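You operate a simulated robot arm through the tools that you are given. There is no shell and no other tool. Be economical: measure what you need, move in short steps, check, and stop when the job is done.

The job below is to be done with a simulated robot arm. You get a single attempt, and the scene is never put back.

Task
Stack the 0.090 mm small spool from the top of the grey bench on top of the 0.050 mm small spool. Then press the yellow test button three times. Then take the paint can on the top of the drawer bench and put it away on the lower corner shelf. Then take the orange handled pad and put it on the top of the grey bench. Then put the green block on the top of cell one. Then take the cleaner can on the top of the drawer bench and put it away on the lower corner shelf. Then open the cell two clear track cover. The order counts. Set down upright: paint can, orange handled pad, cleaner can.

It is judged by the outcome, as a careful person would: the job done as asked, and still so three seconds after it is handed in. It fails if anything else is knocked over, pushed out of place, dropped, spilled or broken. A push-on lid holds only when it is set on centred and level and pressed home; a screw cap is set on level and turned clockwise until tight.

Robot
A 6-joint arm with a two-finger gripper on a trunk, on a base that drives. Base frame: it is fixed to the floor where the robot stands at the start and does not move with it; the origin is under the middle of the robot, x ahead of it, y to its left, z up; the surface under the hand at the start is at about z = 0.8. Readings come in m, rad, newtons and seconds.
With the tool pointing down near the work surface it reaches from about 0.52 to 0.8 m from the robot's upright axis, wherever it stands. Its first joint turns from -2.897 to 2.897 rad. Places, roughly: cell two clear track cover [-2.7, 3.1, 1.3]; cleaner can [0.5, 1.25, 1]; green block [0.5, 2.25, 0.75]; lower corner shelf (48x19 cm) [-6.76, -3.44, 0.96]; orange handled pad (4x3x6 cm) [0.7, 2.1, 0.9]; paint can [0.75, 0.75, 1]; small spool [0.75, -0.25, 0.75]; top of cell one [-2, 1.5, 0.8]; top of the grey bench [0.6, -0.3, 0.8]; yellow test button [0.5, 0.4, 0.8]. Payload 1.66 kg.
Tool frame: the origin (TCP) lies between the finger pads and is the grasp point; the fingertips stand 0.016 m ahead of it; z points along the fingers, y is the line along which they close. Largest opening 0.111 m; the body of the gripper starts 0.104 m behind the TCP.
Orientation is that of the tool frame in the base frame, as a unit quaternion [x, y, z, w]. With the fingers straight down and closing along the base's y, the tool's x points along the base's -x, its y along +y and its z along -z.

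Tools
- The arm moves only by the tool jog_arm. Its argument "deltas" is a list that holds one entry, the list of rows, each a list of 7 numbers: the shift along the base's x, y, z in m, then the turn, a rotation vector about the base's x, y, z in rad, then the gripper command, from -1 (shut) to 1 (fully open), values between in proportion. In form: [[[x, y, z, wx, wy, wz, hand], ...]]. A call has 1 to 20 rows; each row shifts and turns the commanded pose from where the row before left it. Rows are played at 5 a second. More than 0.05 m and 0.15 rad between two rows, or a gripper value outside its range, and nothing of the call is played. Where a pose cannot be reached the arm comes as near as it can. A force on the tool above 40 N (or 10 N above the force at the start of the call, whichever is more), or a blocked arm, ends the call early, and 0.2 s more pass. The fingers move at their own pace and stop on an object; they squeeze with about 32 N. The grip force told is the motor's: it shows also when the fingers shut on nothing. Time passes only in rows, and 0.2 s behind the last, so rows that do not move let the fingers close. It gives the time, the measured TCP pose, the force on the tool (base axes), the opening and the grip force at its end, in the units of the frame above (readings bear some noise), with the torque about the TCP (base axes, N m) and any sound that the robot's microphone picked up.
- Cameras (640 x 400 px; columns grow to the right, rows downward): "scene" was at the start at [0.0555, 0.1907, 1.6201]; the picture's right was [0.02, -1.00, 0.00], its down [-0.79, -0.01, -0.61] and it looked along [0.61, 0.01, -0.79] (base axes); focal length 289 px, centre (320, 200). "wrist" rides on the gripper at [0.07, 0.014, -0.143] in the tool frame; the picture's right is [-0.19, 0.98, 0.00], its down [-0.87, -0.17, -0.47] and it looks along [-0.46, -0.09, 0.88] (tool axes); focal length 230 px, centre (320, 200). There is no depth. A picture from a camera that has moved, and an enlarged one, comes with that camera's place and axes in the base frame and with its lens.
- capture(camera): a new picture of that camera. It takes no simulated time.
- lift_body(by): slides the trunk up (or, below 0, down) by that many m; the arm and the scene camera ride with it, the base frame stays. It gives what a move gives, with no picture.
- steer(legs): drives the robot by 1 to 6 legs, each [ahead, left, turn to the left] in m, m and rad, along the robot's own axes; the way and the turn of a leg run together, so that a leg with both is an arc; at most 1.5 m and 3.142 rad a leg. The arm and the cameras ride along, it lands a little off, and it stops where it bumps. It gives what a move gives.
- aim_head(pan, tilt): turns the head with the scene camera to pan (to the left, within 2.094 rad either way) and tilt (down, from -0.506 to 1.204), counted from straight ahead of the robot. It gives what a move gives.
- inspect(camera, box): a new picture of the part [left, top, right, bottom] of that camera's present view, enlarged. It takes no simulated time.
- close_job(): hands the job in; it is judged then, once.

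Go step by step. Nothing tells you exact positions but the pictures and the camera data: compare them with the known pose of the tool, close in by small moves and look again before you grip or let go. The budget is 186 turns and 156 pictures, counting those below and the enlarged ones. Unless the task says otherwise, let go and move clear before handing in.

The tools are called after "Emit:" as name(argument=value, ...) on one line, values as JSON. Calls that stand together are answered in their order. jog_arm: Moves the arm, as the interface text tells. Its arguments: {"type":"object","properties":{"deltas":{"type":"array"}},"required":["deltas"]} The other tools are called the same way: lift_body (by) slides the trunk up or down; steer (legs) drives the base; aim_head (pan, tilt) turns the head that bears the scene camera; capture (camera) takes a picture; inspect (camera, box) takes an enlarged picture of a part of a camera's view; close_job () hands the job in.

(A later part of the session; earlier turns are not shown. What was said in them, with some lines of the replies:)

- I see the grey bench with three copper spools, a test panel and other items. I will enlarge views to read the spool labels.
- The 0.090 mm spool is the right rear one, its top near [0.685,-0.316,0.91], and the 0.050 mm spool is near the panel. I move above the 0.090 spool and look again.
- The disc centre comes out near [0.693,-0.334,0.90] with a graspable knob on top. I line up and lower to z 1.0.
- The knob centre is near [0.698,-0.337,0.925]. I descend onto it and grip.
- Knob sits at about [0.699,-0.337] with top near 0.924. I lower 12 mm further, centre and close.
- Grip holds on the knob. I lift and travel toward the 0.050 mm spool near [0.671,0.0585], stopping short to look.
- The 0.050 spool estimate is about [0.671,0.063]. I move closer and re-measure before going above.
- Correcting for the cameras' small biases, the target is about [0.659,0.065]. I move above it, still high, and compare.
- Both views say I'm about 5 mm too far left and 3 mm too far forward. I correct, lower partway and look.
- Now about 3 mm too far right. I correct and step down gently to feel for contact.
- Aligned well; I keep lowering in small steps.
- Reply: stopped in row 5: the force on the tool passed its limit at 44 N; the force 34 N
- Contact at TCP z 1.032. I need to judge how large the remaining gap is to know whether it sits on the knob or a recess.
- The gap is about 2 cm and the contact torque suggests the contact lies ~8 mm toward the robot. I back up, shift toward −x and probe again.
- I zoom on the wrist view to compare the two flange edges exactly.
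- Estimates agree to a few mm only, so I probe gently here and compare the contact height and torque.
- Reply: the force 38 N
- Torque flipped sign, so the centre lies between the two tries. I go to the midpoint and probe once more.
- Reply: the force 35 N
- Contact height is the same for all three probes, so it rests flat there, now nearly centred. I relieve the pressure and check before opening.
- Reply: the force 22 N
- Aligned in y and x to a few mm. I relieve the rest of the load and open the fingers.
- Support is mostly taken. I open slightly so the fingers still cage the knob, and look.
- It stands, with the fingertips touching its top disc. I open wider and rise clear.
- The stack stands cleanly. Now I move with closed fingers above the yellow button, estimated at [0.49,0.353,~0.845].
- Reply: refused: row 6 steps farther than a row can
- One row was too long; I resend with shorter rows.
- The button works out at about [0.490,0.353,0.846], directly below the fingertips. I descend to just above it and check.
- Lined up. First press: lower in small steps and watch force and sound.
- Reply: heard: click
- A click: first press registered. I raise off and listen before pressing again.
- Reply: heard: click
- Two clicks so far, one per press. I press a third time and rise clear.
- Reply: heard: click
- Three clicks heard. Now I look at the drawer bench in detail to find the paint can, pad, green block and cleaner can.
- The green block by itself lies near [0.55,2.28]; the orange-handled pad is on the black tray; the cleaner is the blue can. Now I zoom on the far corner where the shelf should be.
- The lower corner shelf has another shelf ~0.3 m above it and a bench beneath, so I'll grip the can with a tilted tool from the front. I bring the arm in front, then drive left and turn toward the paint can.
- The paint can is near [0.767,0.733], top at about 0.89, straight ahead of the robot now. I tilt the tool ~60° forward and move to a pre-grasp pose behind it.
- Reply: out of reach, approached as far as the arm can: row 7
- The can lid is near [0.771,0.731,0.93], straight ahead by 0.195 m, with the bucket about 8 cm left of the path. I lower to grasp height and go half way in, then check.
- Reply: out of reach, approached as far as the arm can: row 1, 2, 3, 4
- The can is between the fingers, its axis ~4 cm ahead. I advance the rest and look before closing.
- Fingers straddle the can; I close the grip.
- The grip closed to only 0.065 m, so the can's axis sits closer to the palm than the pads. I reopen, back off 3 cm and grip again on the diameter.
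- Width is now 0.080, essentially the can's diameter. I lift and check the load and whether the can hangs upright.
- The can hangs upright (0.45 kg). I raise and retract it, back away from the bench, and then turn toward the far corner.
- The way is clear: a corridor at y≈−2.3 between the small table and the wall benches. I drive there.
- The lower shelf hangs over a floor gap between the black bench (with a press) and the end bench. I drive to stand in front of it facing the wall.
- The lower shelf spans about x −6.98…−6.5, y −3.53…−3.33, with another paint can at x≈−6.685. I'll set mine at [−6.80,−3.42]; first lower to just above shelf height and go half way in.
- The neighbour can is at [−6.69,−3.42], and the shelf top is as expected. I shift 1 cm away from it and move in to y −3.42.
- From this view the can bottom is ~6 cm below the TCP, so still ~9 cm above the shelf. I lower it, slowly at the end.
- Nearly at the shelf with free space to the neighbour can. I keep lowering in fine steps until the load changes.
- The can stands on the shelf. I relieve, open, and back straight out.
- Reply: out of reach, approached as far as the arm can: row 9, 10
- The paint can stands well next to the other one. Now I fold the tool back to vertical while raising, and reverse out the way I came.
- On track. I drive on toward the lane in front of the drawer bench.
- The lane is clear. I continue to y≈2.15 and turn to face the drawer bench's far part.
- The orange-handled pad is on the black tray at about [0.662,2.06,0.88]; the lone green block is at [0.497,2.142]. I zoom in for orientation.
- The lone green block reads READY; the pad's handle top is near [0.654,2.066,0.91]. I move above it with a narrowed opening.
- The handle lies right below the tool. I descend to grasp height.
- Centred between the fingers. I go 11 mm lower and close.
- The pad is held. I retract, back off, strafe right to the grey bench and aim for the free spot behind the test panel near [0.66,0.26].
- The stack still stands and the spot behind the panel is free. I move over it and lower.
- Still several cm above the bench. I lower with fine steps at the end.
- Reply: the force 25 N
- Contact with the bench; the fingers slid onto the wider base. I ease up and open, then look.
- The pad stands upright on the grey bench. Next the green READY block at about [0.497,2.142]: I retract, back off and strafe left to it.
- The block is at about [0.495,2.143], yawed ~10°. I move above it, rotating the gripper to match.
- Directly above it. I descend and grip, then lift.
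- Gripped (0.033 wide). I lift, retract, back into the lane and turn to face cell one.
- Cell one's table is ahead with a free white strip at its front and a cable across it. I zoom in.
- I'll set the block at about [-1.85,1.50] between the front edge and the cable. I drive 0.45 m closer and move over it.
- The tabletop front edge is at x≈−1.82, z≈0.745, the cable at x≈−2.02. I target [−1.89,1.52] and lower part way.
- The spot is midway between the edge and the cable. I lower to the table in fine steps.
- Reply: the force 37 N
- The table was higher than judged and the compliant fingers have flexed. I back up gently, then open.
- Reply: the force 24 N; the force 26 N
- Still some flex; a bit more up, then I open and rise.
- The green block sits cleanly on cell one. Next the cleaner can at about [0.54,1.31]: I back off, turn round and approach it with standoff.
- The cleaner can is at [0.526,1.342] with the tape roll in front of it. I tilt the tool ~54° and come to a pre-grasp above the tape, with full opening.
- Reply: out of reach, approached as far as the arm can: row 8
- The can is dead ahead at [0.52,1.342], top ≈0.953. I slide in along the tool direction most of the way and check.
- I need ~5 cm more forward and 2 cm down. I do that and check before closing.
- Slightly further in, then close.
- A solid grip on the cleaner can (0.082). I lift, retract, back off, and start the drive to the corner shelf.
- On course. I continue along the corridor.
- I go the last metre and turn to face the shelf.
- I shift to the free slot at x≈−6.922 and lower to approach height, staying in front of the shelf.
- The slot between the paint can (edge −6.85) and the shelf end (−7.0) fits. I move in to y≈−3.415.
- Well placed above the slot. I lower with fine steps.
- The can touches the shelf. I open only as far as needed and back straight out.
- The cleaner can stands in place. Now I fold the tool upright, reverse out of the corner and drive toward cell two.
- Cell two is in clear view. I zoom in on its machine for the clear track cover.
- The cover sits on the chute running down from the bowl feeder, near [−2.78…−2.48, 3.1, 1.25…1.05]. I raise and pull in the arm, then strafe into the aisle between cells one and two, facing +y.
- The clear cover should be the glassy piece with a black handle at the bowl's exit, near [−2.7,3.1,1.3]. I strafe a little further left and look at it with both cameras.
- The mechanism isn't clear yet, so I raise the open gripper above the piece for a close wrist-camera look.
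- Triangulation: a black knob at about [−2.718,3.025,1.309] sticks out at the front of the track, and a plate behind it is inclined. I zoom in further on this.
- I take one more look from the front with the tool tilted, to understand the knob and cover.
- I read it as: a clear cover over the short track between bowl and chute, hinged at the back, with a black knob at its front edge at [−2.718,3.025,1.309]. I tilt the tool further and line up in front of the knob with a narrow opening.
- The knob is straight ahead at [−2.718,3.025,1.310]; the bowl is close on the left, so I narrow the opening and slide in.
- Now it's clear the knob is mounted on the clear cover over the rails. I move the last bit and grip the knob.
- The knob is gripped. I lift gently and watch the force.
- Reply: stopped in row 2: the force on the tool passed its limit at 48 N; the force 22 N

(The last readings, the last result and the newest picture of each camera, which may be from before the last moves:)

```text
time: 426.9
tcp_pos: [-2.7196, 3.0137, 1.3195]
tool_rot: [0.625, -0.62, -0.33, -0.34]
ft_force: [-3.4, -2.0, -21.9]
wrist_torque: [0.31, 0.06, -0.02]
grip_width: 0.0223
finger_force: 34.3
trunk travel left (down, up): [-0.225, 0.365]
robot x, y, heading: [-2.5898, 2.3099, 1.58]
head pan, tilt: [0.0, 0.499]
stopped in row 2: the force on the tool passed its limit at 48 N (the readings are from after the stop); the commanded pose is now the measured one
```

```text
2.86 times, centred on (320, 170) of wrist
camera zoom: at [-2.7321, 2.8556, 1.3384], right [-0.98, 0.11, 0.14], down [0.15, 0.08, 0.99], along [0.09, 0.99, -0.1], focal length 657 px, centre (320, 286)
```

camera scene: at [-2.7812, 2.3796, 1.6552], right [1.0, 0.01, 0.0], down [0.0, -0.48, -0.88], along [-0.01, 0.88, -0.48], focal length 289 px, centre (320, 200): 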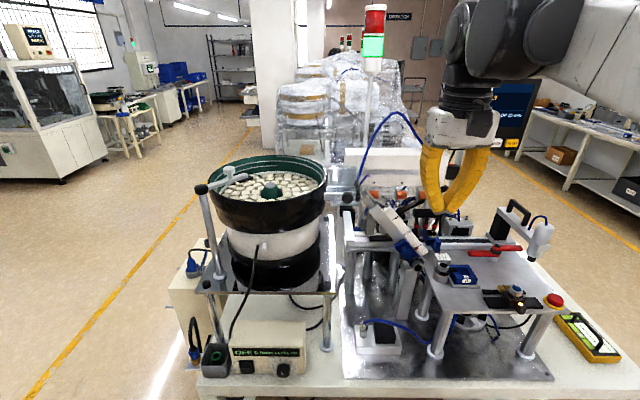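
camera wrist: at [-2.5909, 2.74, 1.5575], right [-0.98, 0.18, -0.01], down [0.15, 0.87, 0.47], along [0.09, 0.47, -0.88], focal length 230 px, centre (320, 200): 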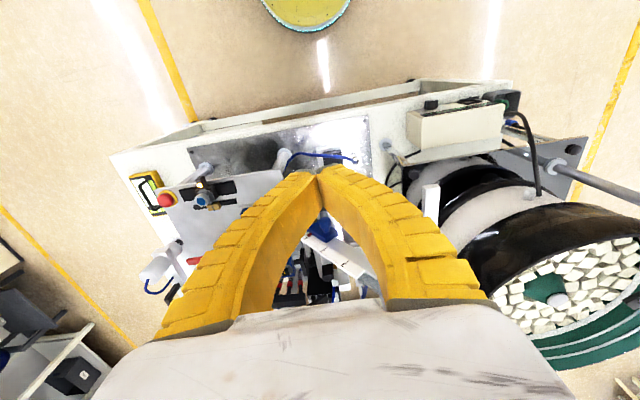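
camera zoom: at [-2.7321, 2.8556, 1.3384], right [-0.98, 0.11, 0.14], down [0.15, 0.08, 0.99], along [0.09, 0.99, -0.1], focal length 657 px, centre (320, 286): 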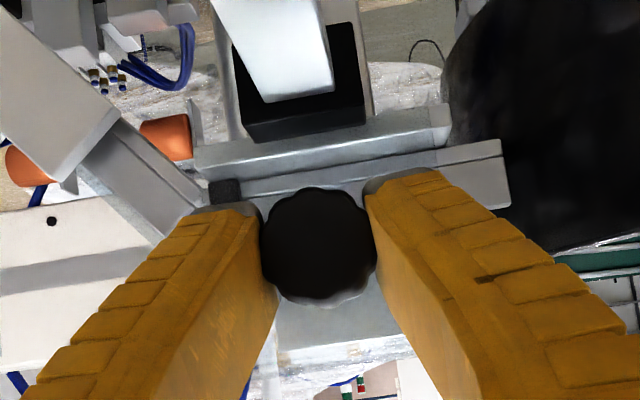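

The knob doesn't lift — it seems to be a fixed clamp screw on the front rail rather than the cover's handle. I release it, back off, and get a higher view with the head camera.

Emit:
jog_arm(deltas=[[[0, 0, -0.003, 0, 0, 0, -1], [0, 0, 0, 0, 0, 0, -0.2], [0, 0, 0, 0, 0, 0, -0.2], [0, -0.03, 0.018, 0, 0, 0, -0.2], [0, -0.04, 0.025, 0, 0, 0, -0.2], [0, -0.04, 0.025, 0, 0, 0, 0], [0, -0.03, 0.03, 0, 0, 0, 0], [0.045, 0, 0, 0, 0, 0, 0], [0.045, 0, 0, 0, 0, 0, 0], [0.045, 0, 0, 0, 0, 0, 0], [0.045, 0, 0, 0, 0, 0, 0], [0.045, 0, 0, 0, 0, 0, 0]]])

Emit:
lift_body(by=0.3)

Emit:
aim_head(pan=-0.1, tilt=0.75)

Emit:
inspect(camera="scene", box=[260, 130, 360, 230])

```text
time: 429.5
tcp_pos: [-2.4924, 2.8734, 1.4155]
tool_rot: [0.623, -0.62, -0.332, -0.342]
ft_force: [1.1, 0.1, -0.4]
wrist_torque: [-0.01, 0.02, 0.04]
grip_width: 0.0575
finger_force: 2.0
trunk travel left (down, up): [-0.225, 0.365]
robot x, y, heading: [-2.5901, 2.3118, 1.58]
head pan, tilt: [0.0, 0.499]
```

```text
time: 432.5
tcp_pos: [-2.4933, 2.8729, 1.7154]
tool_rot: [0.624, -0.619, -0.332, -0.341]
ft_force: [0.2, 0.2, 0.0]
wrist_torque: [-0.03, 0.02, 0.01]
grip_width: 0.0576
finger_force: 1.7
trunk travel left (down, up): [-0.525, 0.065]
robot x, y, heading: [-2.5921, 2.3146, 1.579]
head pan, tilt: [0.0, 0.499]
```

```text
time: 433.3
tcp_pos: [-2.4932, 2.8732, 1.716]
tool_rot: [0.624, -0.619, -0.332, -0.343]
ft_force: [0.3, 0.1, 0.7]
wrist_torque: [-0.01, -0.01, 0.0]
grip_width: 0.0575
finger_force: 1.2
trunk travel left (down, up): [-0.525, 0.065]
robot x, y, heading: [-2.5899, 2.3117, 1.581]
head pan, tilt: [-0.099, 0.75]
```

```text
4.00 times, centred on (310, 180) of scene
camera zoom: at [-2.7728, 2.3708, 1.9333], right [1.0, -0.09, 0.0], down [-0.06, -0.68, -0.73], along [0.07, 0.73, -0.68], focal length 1156 px, centre (360, 280)
```

zoom: 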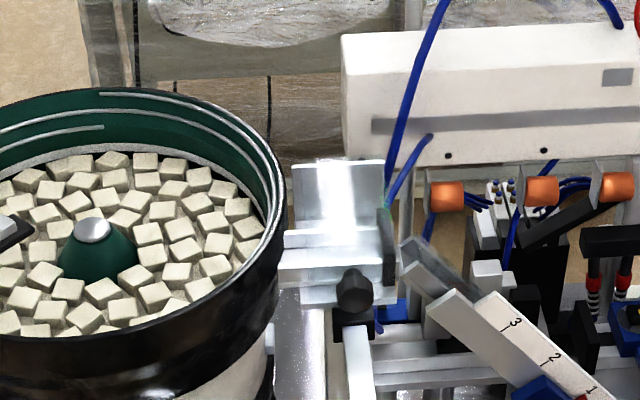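

Emit:
inspect(camera="scene", box=[285, 162, 325, 217])

```text
7.27 times, centred on (305, 190) of scene
camera zoom: at [-2.7728, 2.3708, 1.9333], right [1.0, -0.09, 0.0], down [-0.06, -0.68, -0.73], along [0.07, 0.73, -0.68], focal length 2101 px, centre (429, 276)
```

zoom: 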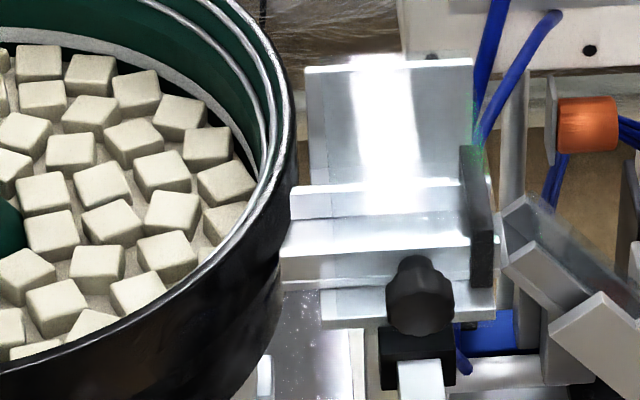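

Now I see it: the clear cover is one sheet inclined ~29° from its low front edge [y 3.05,z 1.27] to its back edge [y 3.16,z 1.33], and the knob stands perpendicular on its low front part. I'll grip the knob along its axis (tool tilted ~0.5) and pull slowly on an arc.

Emit:
jog_arm(deltas=[[[-0.045, 0, 0, -0.125, 0, 0, -0.15], [-0.045, 0, 0, -0.125, 0, 0, -0.15], [-0.045, 0, 0, -0.125, 0, 0, -0.15], [-0.045, 0, 0, -0.125, 0, 0, -0.15], [-0.045, 0, 0, 0, 0, 0, -0.15], [0, 0.013, -0.04, 0, 0, 0, -0.15], [0, 0.013, -0.04, 0, 0, 0, -0.15], [0, 0.013, -0.04, 0, 0, 0, -0.15], [0, 0.013, -0.04, 0, 0, 0, -0.15], [0, 0.013, -0.04, 0, 0, 0, -0.15], [0, 0.013, -0.04, 0, 0, 0, -0.15], [0, 0.013, -0.04, 0, 0, 0, -0.15], [0, 0.013, -0.035, 0, 0, 0, -0.15], [0, 0, 0, 0, 0, 0, -0.15]]])

Emit:
inspect(camera="wrist", box=[220, 60, 420, 260])

```text
time: 436.3
tcp_pos: [-2.7183, 2.9768, 1.4017]
tool_rot: [0.689, -0.682, -0.169, -0.177]
ft_force: [0.8, 0.0, -0.3]
wrist_torque: [0.04, 0.01, -0.02]
grip_width: 0.0495
finger_force: 1.9
trunk travel left (down, up): [-0.525, 0.065]
robot x, y, heading: [-2.5896, 2.3128, 1.577]
head pan, tilt: [-0.099, 0.75]
```

```text
2.00 times, centred on (320, 160) of wrist
camera zoom: at [-2.7312, 2.848, 1.4934], right [-0.98, 0.16, 0.08], down [0.15, 0.54, 0.83], along [0.09, 0.83, -0.56], focal length 460 px, centre (320, 280)
```

zoom: 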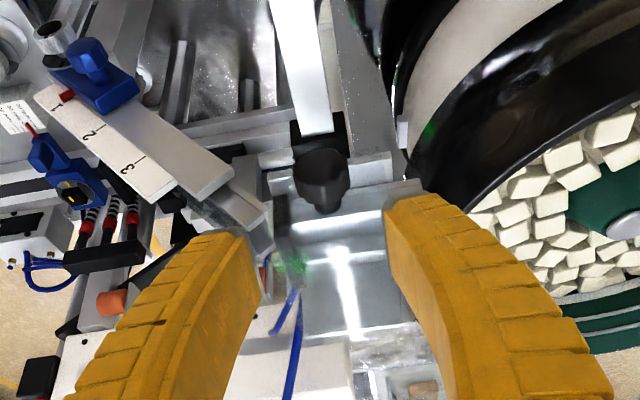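

The knob is right on the tool axis. I go down onto it and grip.

Emit:
jog_arm(deltas=[[[0, 0.012, -0.022, 0, 0, 0, -0.15], [0, 0.012, -0.022, 0, 0, 0, -0.15], [0, 0.012, -0.022, 0, 0, 0, -0.15], [0, 0.012, -0.022, 0, 0, 0, -0.15], [0, 0, 0, 0, 0, 0, -0.15], [0, 0, 0, 0, 0, 0, -1], [0, 0, 0, 0, 0, 0, -1], [0, 0, 0, 0, 0, 0, -1]]])

Emit:
inspect(camera="wrist", box=[240, 100, 400, 260])

```text
time: 438.1
tcp_pos: [-2.7188, 3.0244, 1.3113]
tool_rot: [0.689, -0.682, -0.168, -0.177]
ft_force: [3.4, -6.2, -12.9]
wrist_torque: [0.22, 0.21, -0.43]
grip_width: 0.0235
finger_force: 33.8
trunk travel left (down, up): [-0.525, 0.065]
robot x, y, heading: [-2.5911, 2.3085, 1.575]
head pan, tilt: [-0.099, 0.75]
```

```text
2.50 times, centred on (320, 180) of wrist
camera zoom: at [-2.7321, 2.8961, 1.4035], right [-0.98, 0.16, 0.08], down [0.15, 0.54, 0.83], along [0.09, 0.83, -0.56], focal length 575 px, centre (320, 250)
```

zoom: 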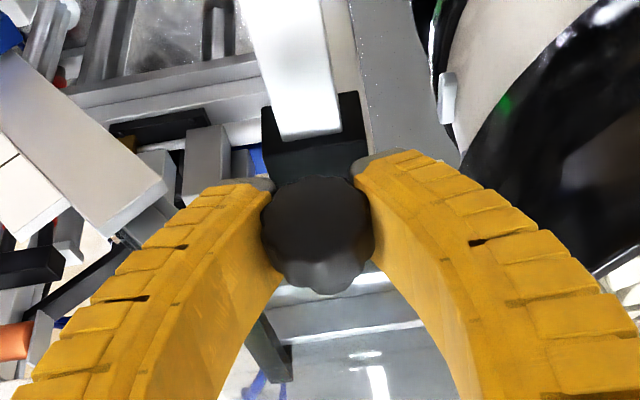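

Gripped squarely. I pull slowly upward.

Emit:
jog_arm(deltas=[[[0, -0.0003, 0.002, 0, 0, 0, -1], [0, -0.0003, 0.002, 0, 0, 0, -1], [0, -0.0003, 0.002, 0, 0, 0, -1], [0, -0.0003, 0.002, 0, 0, 0, -1], [0, -0.0003, 0.002, 0, 0, 0, -1], [0, 0, 0.002, 0, 0, 0, -1]]])

```text
time: 438.6
tcp_pos: [-2.7201, 3.0247, 1.3111]
tool_rot: [0.69, -0.683, -0.165, -0.175]
ft_force: [0.0, 0.9, -19.2]
wrist_torque: [0.35, -0.05, -0.26]
grip_width: 0.0232
finger_force: 33.9
trunk travel left (down, up): [-0.525, 0.065]
robot x, y, heading: [-2.5886, 2.3079, 1.579]
head pan, tilt: [-0.099, 0.75]
stopped in row 2: the force on the tool passed its limit at 43 N (the readings are from after the stop); the commanded pose is now the measured one
```

It is rigid upward. I test gently pulling the knob straight out toward the robot.

Emit:
jog_arm(deltas=[[[0, 0, -0.002, 0, 0, 0, -1], [0, -0.003, 0, 0, 0, 0, -1], [0, -0.003, 0, 0, 0, 0, -1], [0, -0.003, 0, 0, 0, 0, -1], [0, -0.003, 0, 0, 0, 0, -1], [0, 0, 0, 0, 0, 0, -1]]])

Emit:
inspect(camera="wrist", box=[240, 100, 400, 260])

```text
time: 440.0
tcp_pos: [-2.7193, 3.0115, 1.3116]
tool_rot: [0.689, -0.683, -0.166, -0.176]
ft_force: [-3.3, 0.2, -3.3]
wrist_torque: [0.09, 0.16, -0.43]
grip_width: 0.0233
finger_force: 33.9
trunk travel left (down, up): [-0.525, 0.065]
robot x, y, heading: [-2.5944, 2.3143, 1.581]
head pan, tilt: [-0.099, 0.75]
```

```text
2.50 times, centred on (320, 180) of wrist
camera zoom: at [-2.7321, 2.883, 1.4038], right [-0.98, 0.16, 0.07], down [0.15, 0.54, 0.83], along [0.09, 0.82, -0.56], focal length 575 px, centre (320, 250)
```

zoom: 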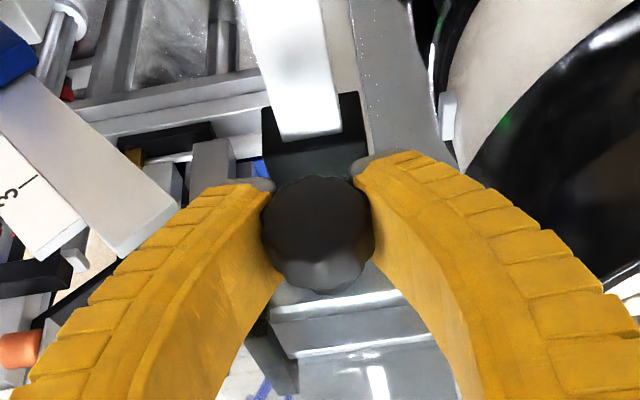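

The knob moved outward freely. I look from the head camera to see what moved.

Emit:
inspect(camera="scene", box=[270, 150, 340, 220])

Emit:
capture(camera="wrist")

```text
5.71 times, centred on (305, 185) of scene
camera zoom: at [-2.7734, 2.3713, 1.9332], right [1.0, -0.09, 0.0], down [-0.06, -0.68, -0.73], along [0.07, 0.73, -0.68], focal length 1651 px, centre (406, 286)
```

zoom: 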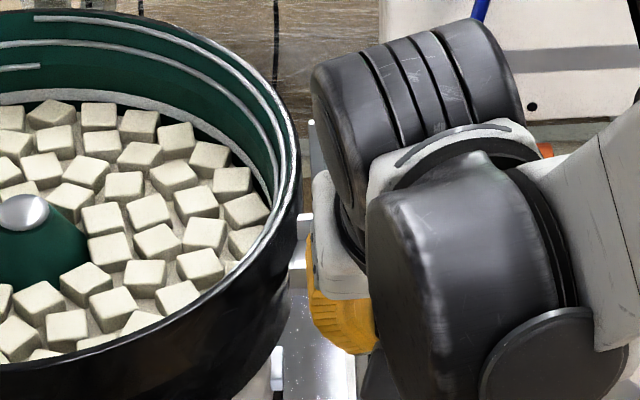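

```text
14 pictures are left
camera wrist: at [-2.7321, 2.883, 1.4038], right [-0.98, 0.16, 0.07], down [0.15, 0.54, 0.83], along [0.09, 0.82, -0.56], focal length 230 px, centre (320, 200)
```

wrist: 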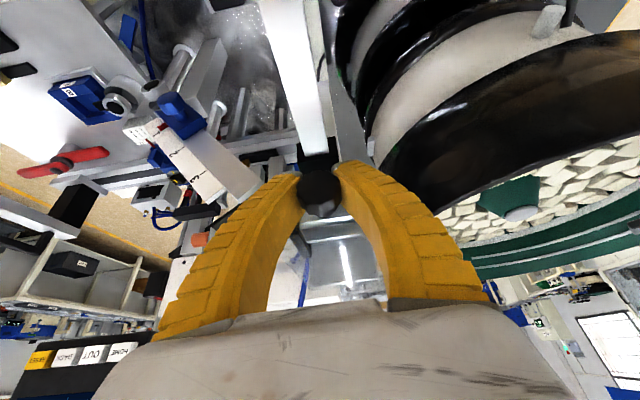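

The knob, the block and the bar below it move together toward −y without resistance. I keep pulling in small steps, watching the forces for the motion's path.

Emit:
jog_arm(deltas=[[[0, -0.004, 0, 0, 0, 0, -1], [0, -0.004, 0, 0, 0, 0, -1], [0, -0.004, 0, 0, 0, 0, -1], [0, -0.004, 0, 0, 0, 0, -1], [0, -0.004, 0, 0, 0, 0, -1], [0, 0, 0, 0, 0, 0, -1]]])

Emit:
inspect(camera="wrist", box=[240, 100, 400, 260])

```text
time: 441.4
tcp_pos: [-2.7203, 2.9924, 1.3122]
tool_rot: [0.689, -0.683, -0.166, -0.176]
ft_force: [-3.5, 0.6, -5.8]
wrist_torque: [0.0, 0.13, -0.42]
grip_width: 0.0234
finger_force: 33.8
trunk travel left (down, up): [-0.525, 0.065]
robot x, y, heading: [-2.5921, 2.311, 1.579]
head pan, tilt: [-0.099, 0.75]
```

```text
2.50 times, centred on (320, 180) of wrist
camera zoom: at [-2.732, 2.8633, 1.4037], right [-0.98, 0.16, 0.07], down [0.15, 0.54, 0.83], along [0.09, 0.82, -0.56], focal length 575 px, centre (320, 250)
```

zoom: 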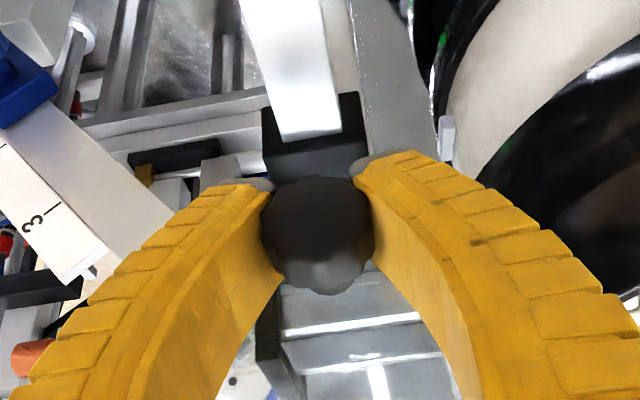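

It keeps sliding out freely along −y like a sliding cover (33 mm so far). I continue until it reaches its stop.

Emit:
jog_arm(deltas=[[[0, -0.005, 0, 0, 0, 0, -1], [0, -0.005, 0, 0, 0, 0, -1], [0, -0.005, 0, 0, 0, 0, -1], [0, -0.005, 0, 0, 0, 0, -1], [0, -0.005, 0, 0, 0, 0, -1], [0, -0.005, 0, 0, 0, 0, -1], [0, 0, 0, 0, 0, 0, -1]]])

Emit:
inspect(camera="wrist", box=[240, 100, 400, 260])

```text
time: 443.0
tcp_pos: [-2.7186, 2.9609, 1.3111]
tool_rot: [0.689, -0.683, -0.166, -0.176]
ft_force: [0.7, -0.6, -5.1]
wrist_torque: [-0.12, -0.03, -0.16]
grip_width: 0.0231
finger_force: 33.9
trunk travel left (down, up): [-0.525, 0.065]
robot x, y, heading: [-2.5922, 2.3091, 1.579]
head pan, tilt: [-0.099, 0.75]
```

```text
2.50 times, centred on (320, 180) of wrist
camera zoom: at [-2.7321, 2.8327, 1.4036], right [-0.98, 0.16, 0.07], down [0.15, 0.54, 0.83], along [0.09, 0.82, -0.56], focal length 575 px, centre (320, 250)
```

zoom: 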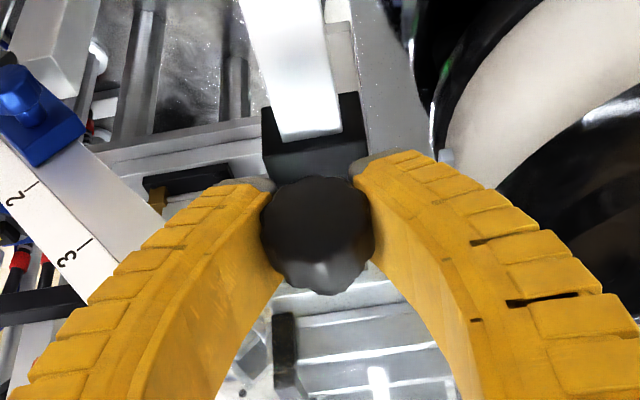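

Emit:
jog_arm(deltas=[[[0, -0.005, 0, 0, 0, 0, -1], [0, -0.005, 0, 0, 0, 0, -1], [0, -0.005, 0, 0, 0, 0, -1], [0, -0.005, 0, 0, 0, 0, -1], [0, 0, 0, 0, 0, 0, -1]]])

Emit:
capture(camera="wrist")

```text
time: 444.2
tcp_pos: [-2.7184, 2.9418, 1.3112]
tool_rot: [0.69, -0.683, -0.165, -0.176]
ft_force: [2.2, -0.2, -12.0]
wrist_torque: [-0.14, -0.02, -0.23]
grip_width: 0.0236
finger_force: 34.4
trunk travel left (down, up): [-0.525, 0.065]
robot x, y, heading: [-2.5885, 2.3093, 1.578]
head pan, tilt: [-0.099, 0.75]
```

```text
11 pictures are left
camera wrist: at [-2.7321, 2.8133, 1.4039], right [-0.98, 0.16, 0.07], down [0.15, 0.54, 0.82], along [0.09, 0.82, -0.56], focal length 230 px, centre (320, 200)
```

wrist: 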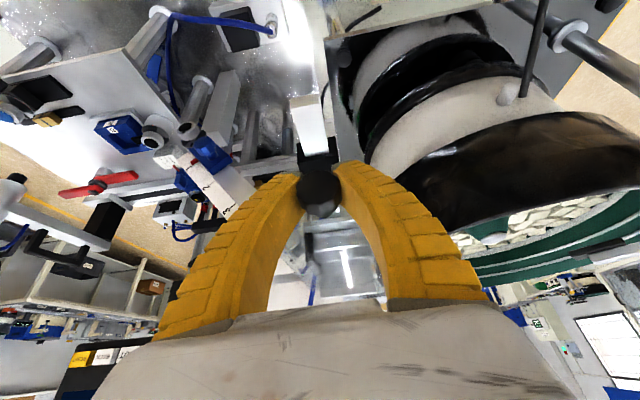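

The vertical load grew to −12 N. I test with tiny vertical moves whether the piece is still guided or hanging free.

Emit:
jog_arm(deltas=[[[0, 0, -0.002, 0, 0, 0, -1], [0, 0, 0, 0, 0, 0, -1]]])

Emit:
jog_arm(deltas=[[[0, 0, -0.002, 0, 0, 0, -1], [0, 0, 0, 0, 0, 0, -1]]])

```text
time: 444.8
tcp_pos: [-2.7183, 2.9414, 1.3107]
tool_rot: [0.689, -0.682, -0.167, -0.177]
ft_force: [0.7, 1.0, 11.4]
wrist_torque: [-0.25, -0.01, -0.19]
grip_width: 0.0233
finger_force: 34.2
trunk travel left (down, up): [-0.525, 0.065]
robot x, y, heading: [-2.5948, 2.3086, 1.577]
head pan, tilt: [-0.099, 0.75]
```

```text
time: 445.4
tcp_pos: [-2.7187, 2.9396, 1.3095]
tool_rot: [0.689, -0.682, -0.168, -0.177]
ft_force: [-2.5, 1.0, 30.4]
wrist_torque: [-0.26, -0.09, 0.01]
grip_width: 0.0229
finger_force: 33.9
trunk travel left (down, up): [-0.525, 0.065]
robot x, y, heading: [-2.5928, 2.3116, 1.583]
head pan, tilt: [-0.099, 0.75]
```

It's rigidly guided, so a true sliding joint. I re-centre in z and keep pulling to its end stop.

Emit:
jog_arm(deltas=[[[0, 0, 0.003, 0, 0, 0, -1], [0, -0.005, 0, 0, 0, 0, -1], [0, -0.005, 0, 0, 0, 0, -1], [0, -0.005, 0, 0, 0, 0, -1], [0, -0.005, 0, 0, 0, 0, -1], [0, -0.005, 0, 0, 0, 0, -1], [0, -0.005, 0, 0, 0, 0, -1], [0, -0.005, 0, 0, 0, 0, -1], [0, -0.005, 0, 0, 0, 0, -1], [0, 0, 0, 0, 0, 0, -1]]])

```text
time: 447.6
tcp_pos: [-2.7186, 2.9011, 1.3112]
tool_rot: [0.689, -0.683, -0.165, -0.175]
ft_force: [-1.6, 1.2, -6.6]
wrist_torque: [-0.26, -0.18, -0.13]
grip_width: 0.023
finger_force: 34.2
trunk travel left (down, up): [-0.525, 0.065]
robot x, y, heading: [-2.5941, 2.309, 1.579]
head pan, tilt: [-0.099, 0.75]
```

Emit:
jog_arm(deltas=[[[0, -0.005, 0, 0, 0, 0, -1], [0, -0.005, 0, 0, 0, 0, -1], [0, -0.005, 0, 0, 0, 0, -1], [0, -0.005, 0, 0, 0, 0, -1], [0, -0.005, 0, 0, 0, 0, -1], [0, -0.005, 0, 0, 0, 0, -1], [0, 0, 0, 0, 0, 0, -1]]])

Emit:
capture(camera="wrist")

```text
time: 448.4
tcp_pos: [-2.7187, 2.8951, 1.3103]
tool_rot: [0.689, -0.682, -0.169, -0.179]
ft_force: [-0.3, 14.5, -4.0]
wrist_torque: [0.13, -0.19, -0.1]
grip_width: 0.0231
finger_force: 33.9
trunk travel left (down, up): [-0.525, 0.065]
robot x, y, heading: [-2.5951, 2.307, 1.577]
head pan, tilt: [-0.099, 0.75]
stopped in row 4: the force on the tool passed its limit at 47 N (the readings are from after the stop); the commanded pose is now the measured one
```

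```text
10 pictures are left
camera wrist: at [-2.732, 2.7657, 1.4018], right [-0.98, 0.16, 0.08], down [0.15, 0.54, 0.83], along [0.09, 0.83, -0.55], focal length 230 px, centre (320, 200)
```

wrist: 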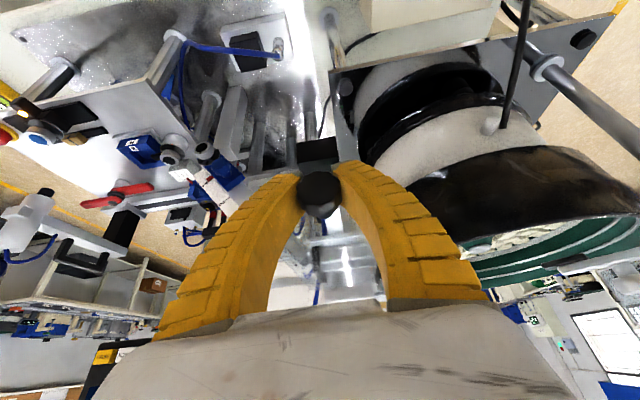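

It hit its end stop after 128 mm — the bar was its guide. I ease off, release the knob, lift away and verify.

Emit:
jog_arm(deltas=[[[0, 0.001, 0, 0, 0, 0, -1], [0, 0, 0, 0, 0, 0, -0.3], [0, 0, 0, 0, 0, 0, -0.2], [0, 0, 0, 0, 0, 0, -0.1], [0, -0.014, 0.026, 0, 0, 0, -0.1], [0, -0.014, 0.026, 0, 0, 0, -0.1], [0, -0.014, 0.026, 0, 0, 0, -0.1], [0, 0, 0.045, 0, 0, 0, -0.1], [0, 0, 0.045, 0, 0, 0, -0.1], [0.045, 0, 0, 0, 0, 0, -0.1], [0.045, 0, 0, 0, 0, 0, -0.1], [0.045, 0, 0, 0, 0, 0, -0.1], [0.045, 0, 0, 0, 0, 0, -0.1], [0.045, 0, 0, 0, 0, 0, -0.1]]])

Emit:
inspect(camera="scene", box=[260, 150, 380, 270])

```text
time: 451.4
tcp_pos: [-2.4926, 2.85, 1.4798]
tool_rot: [0.688, -0.683, -0.17, -0.179]
ft_force: [0.4, -0.5, 0.0]
wrist_torque: [-0.02, 0.08, 0.01]
grip_width: 0.0523
finger_force: 1.5
trunk travel left (down, up): [-0.525, 0.065]
robot x, y, heading: [-2.5914, 2.3091, 1.577]
head pan, tilt: [-0.099, 0.75]
```

```text
3.33 times, centred on (320, 210) of scene
camera zoom: at [-2.7712, 2.3718, 1.9334], right [1.0, -0.09, 0.0], down [-0.06, -0.68, -0.73], along [0.07, 0.73, -0.68], focal length 963 px, centre (320, 167)
```

zoom: 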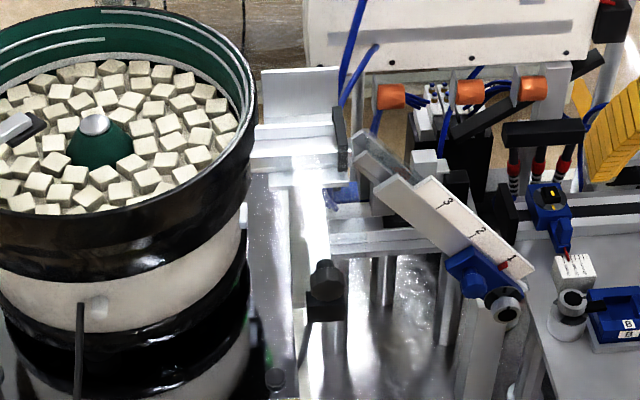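

Emit:
inspect(camera="scene", box=[300, 165, 340, 215])

Emit:
inspect(camera="scene", box=[295, 185, 345, 245])

```text
8.00 times, centred on (320, 190) of scene
camera zoom: at [-2.7712, 2.3718, 1.9334], right [1.0, -0.09, 0.0], down [-0.06, -0.68, -0.73], along [0.07, 0.73, -0.68], focal length 2312 px, centre (320, 280)
```

zoom: 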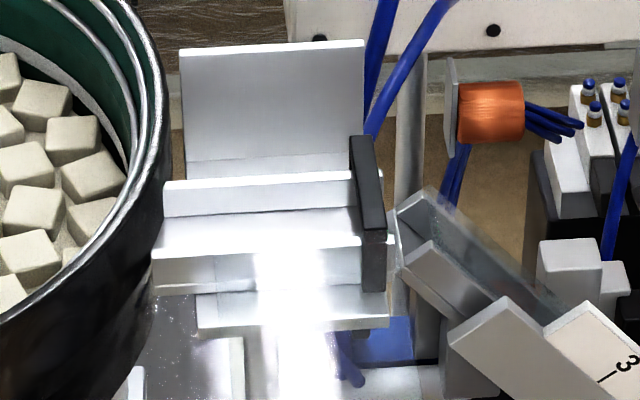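

```text
6.67 times, centred on (320, 215) of scene
camera zoom: at [-2.7712, 2.3718, 1.9334], right [1.0, -0.09, 0.0], down [-0.06, -0.68, -0.73], along [0.07, 0.73, -0.68], focal length 1926 px, centre (320, 100)
```

zoom: 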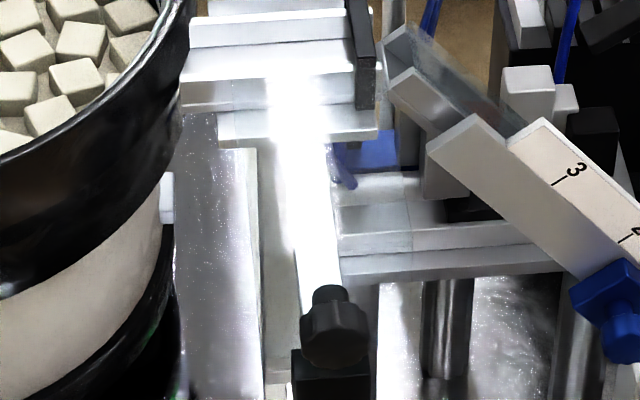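

The glossy clear sheet no longer lies over the track. It slid out with the knob to its stop, the track is open, and the arm is clear.

Emit:
close_job()

```text
The job is handed in.
```

I finished all seven steps in the order asked and handed the job in; I can't see the verdict.

- **0.090 mm spool:** It stands on the 0.050 mm spool, resting on that spool's knob with a gap of about 2 cm. It was still standing when I last saw it.
- **Yellow test button:** I pressed it three times and heard one click per press.
- **Paint can and cleaner can:** Both stand upright on the lower corner shelf, next to a paint can that was already there.
- **Orange handled pad:** It stands upright on the grey bench, behind the test panel.
- **Green block:** I moved the single one marked READY to the top of cell one, in front of the cable. The A and B blocks stayed where they were.
- **Cell two clear track cover:** It turned out to be a sliding cover. I first pulled its knob upward at up to 48 N, which did not move it, then slid it out about 13 cm to its end stop. I judged it open from the reflections moving with the clear sheet.
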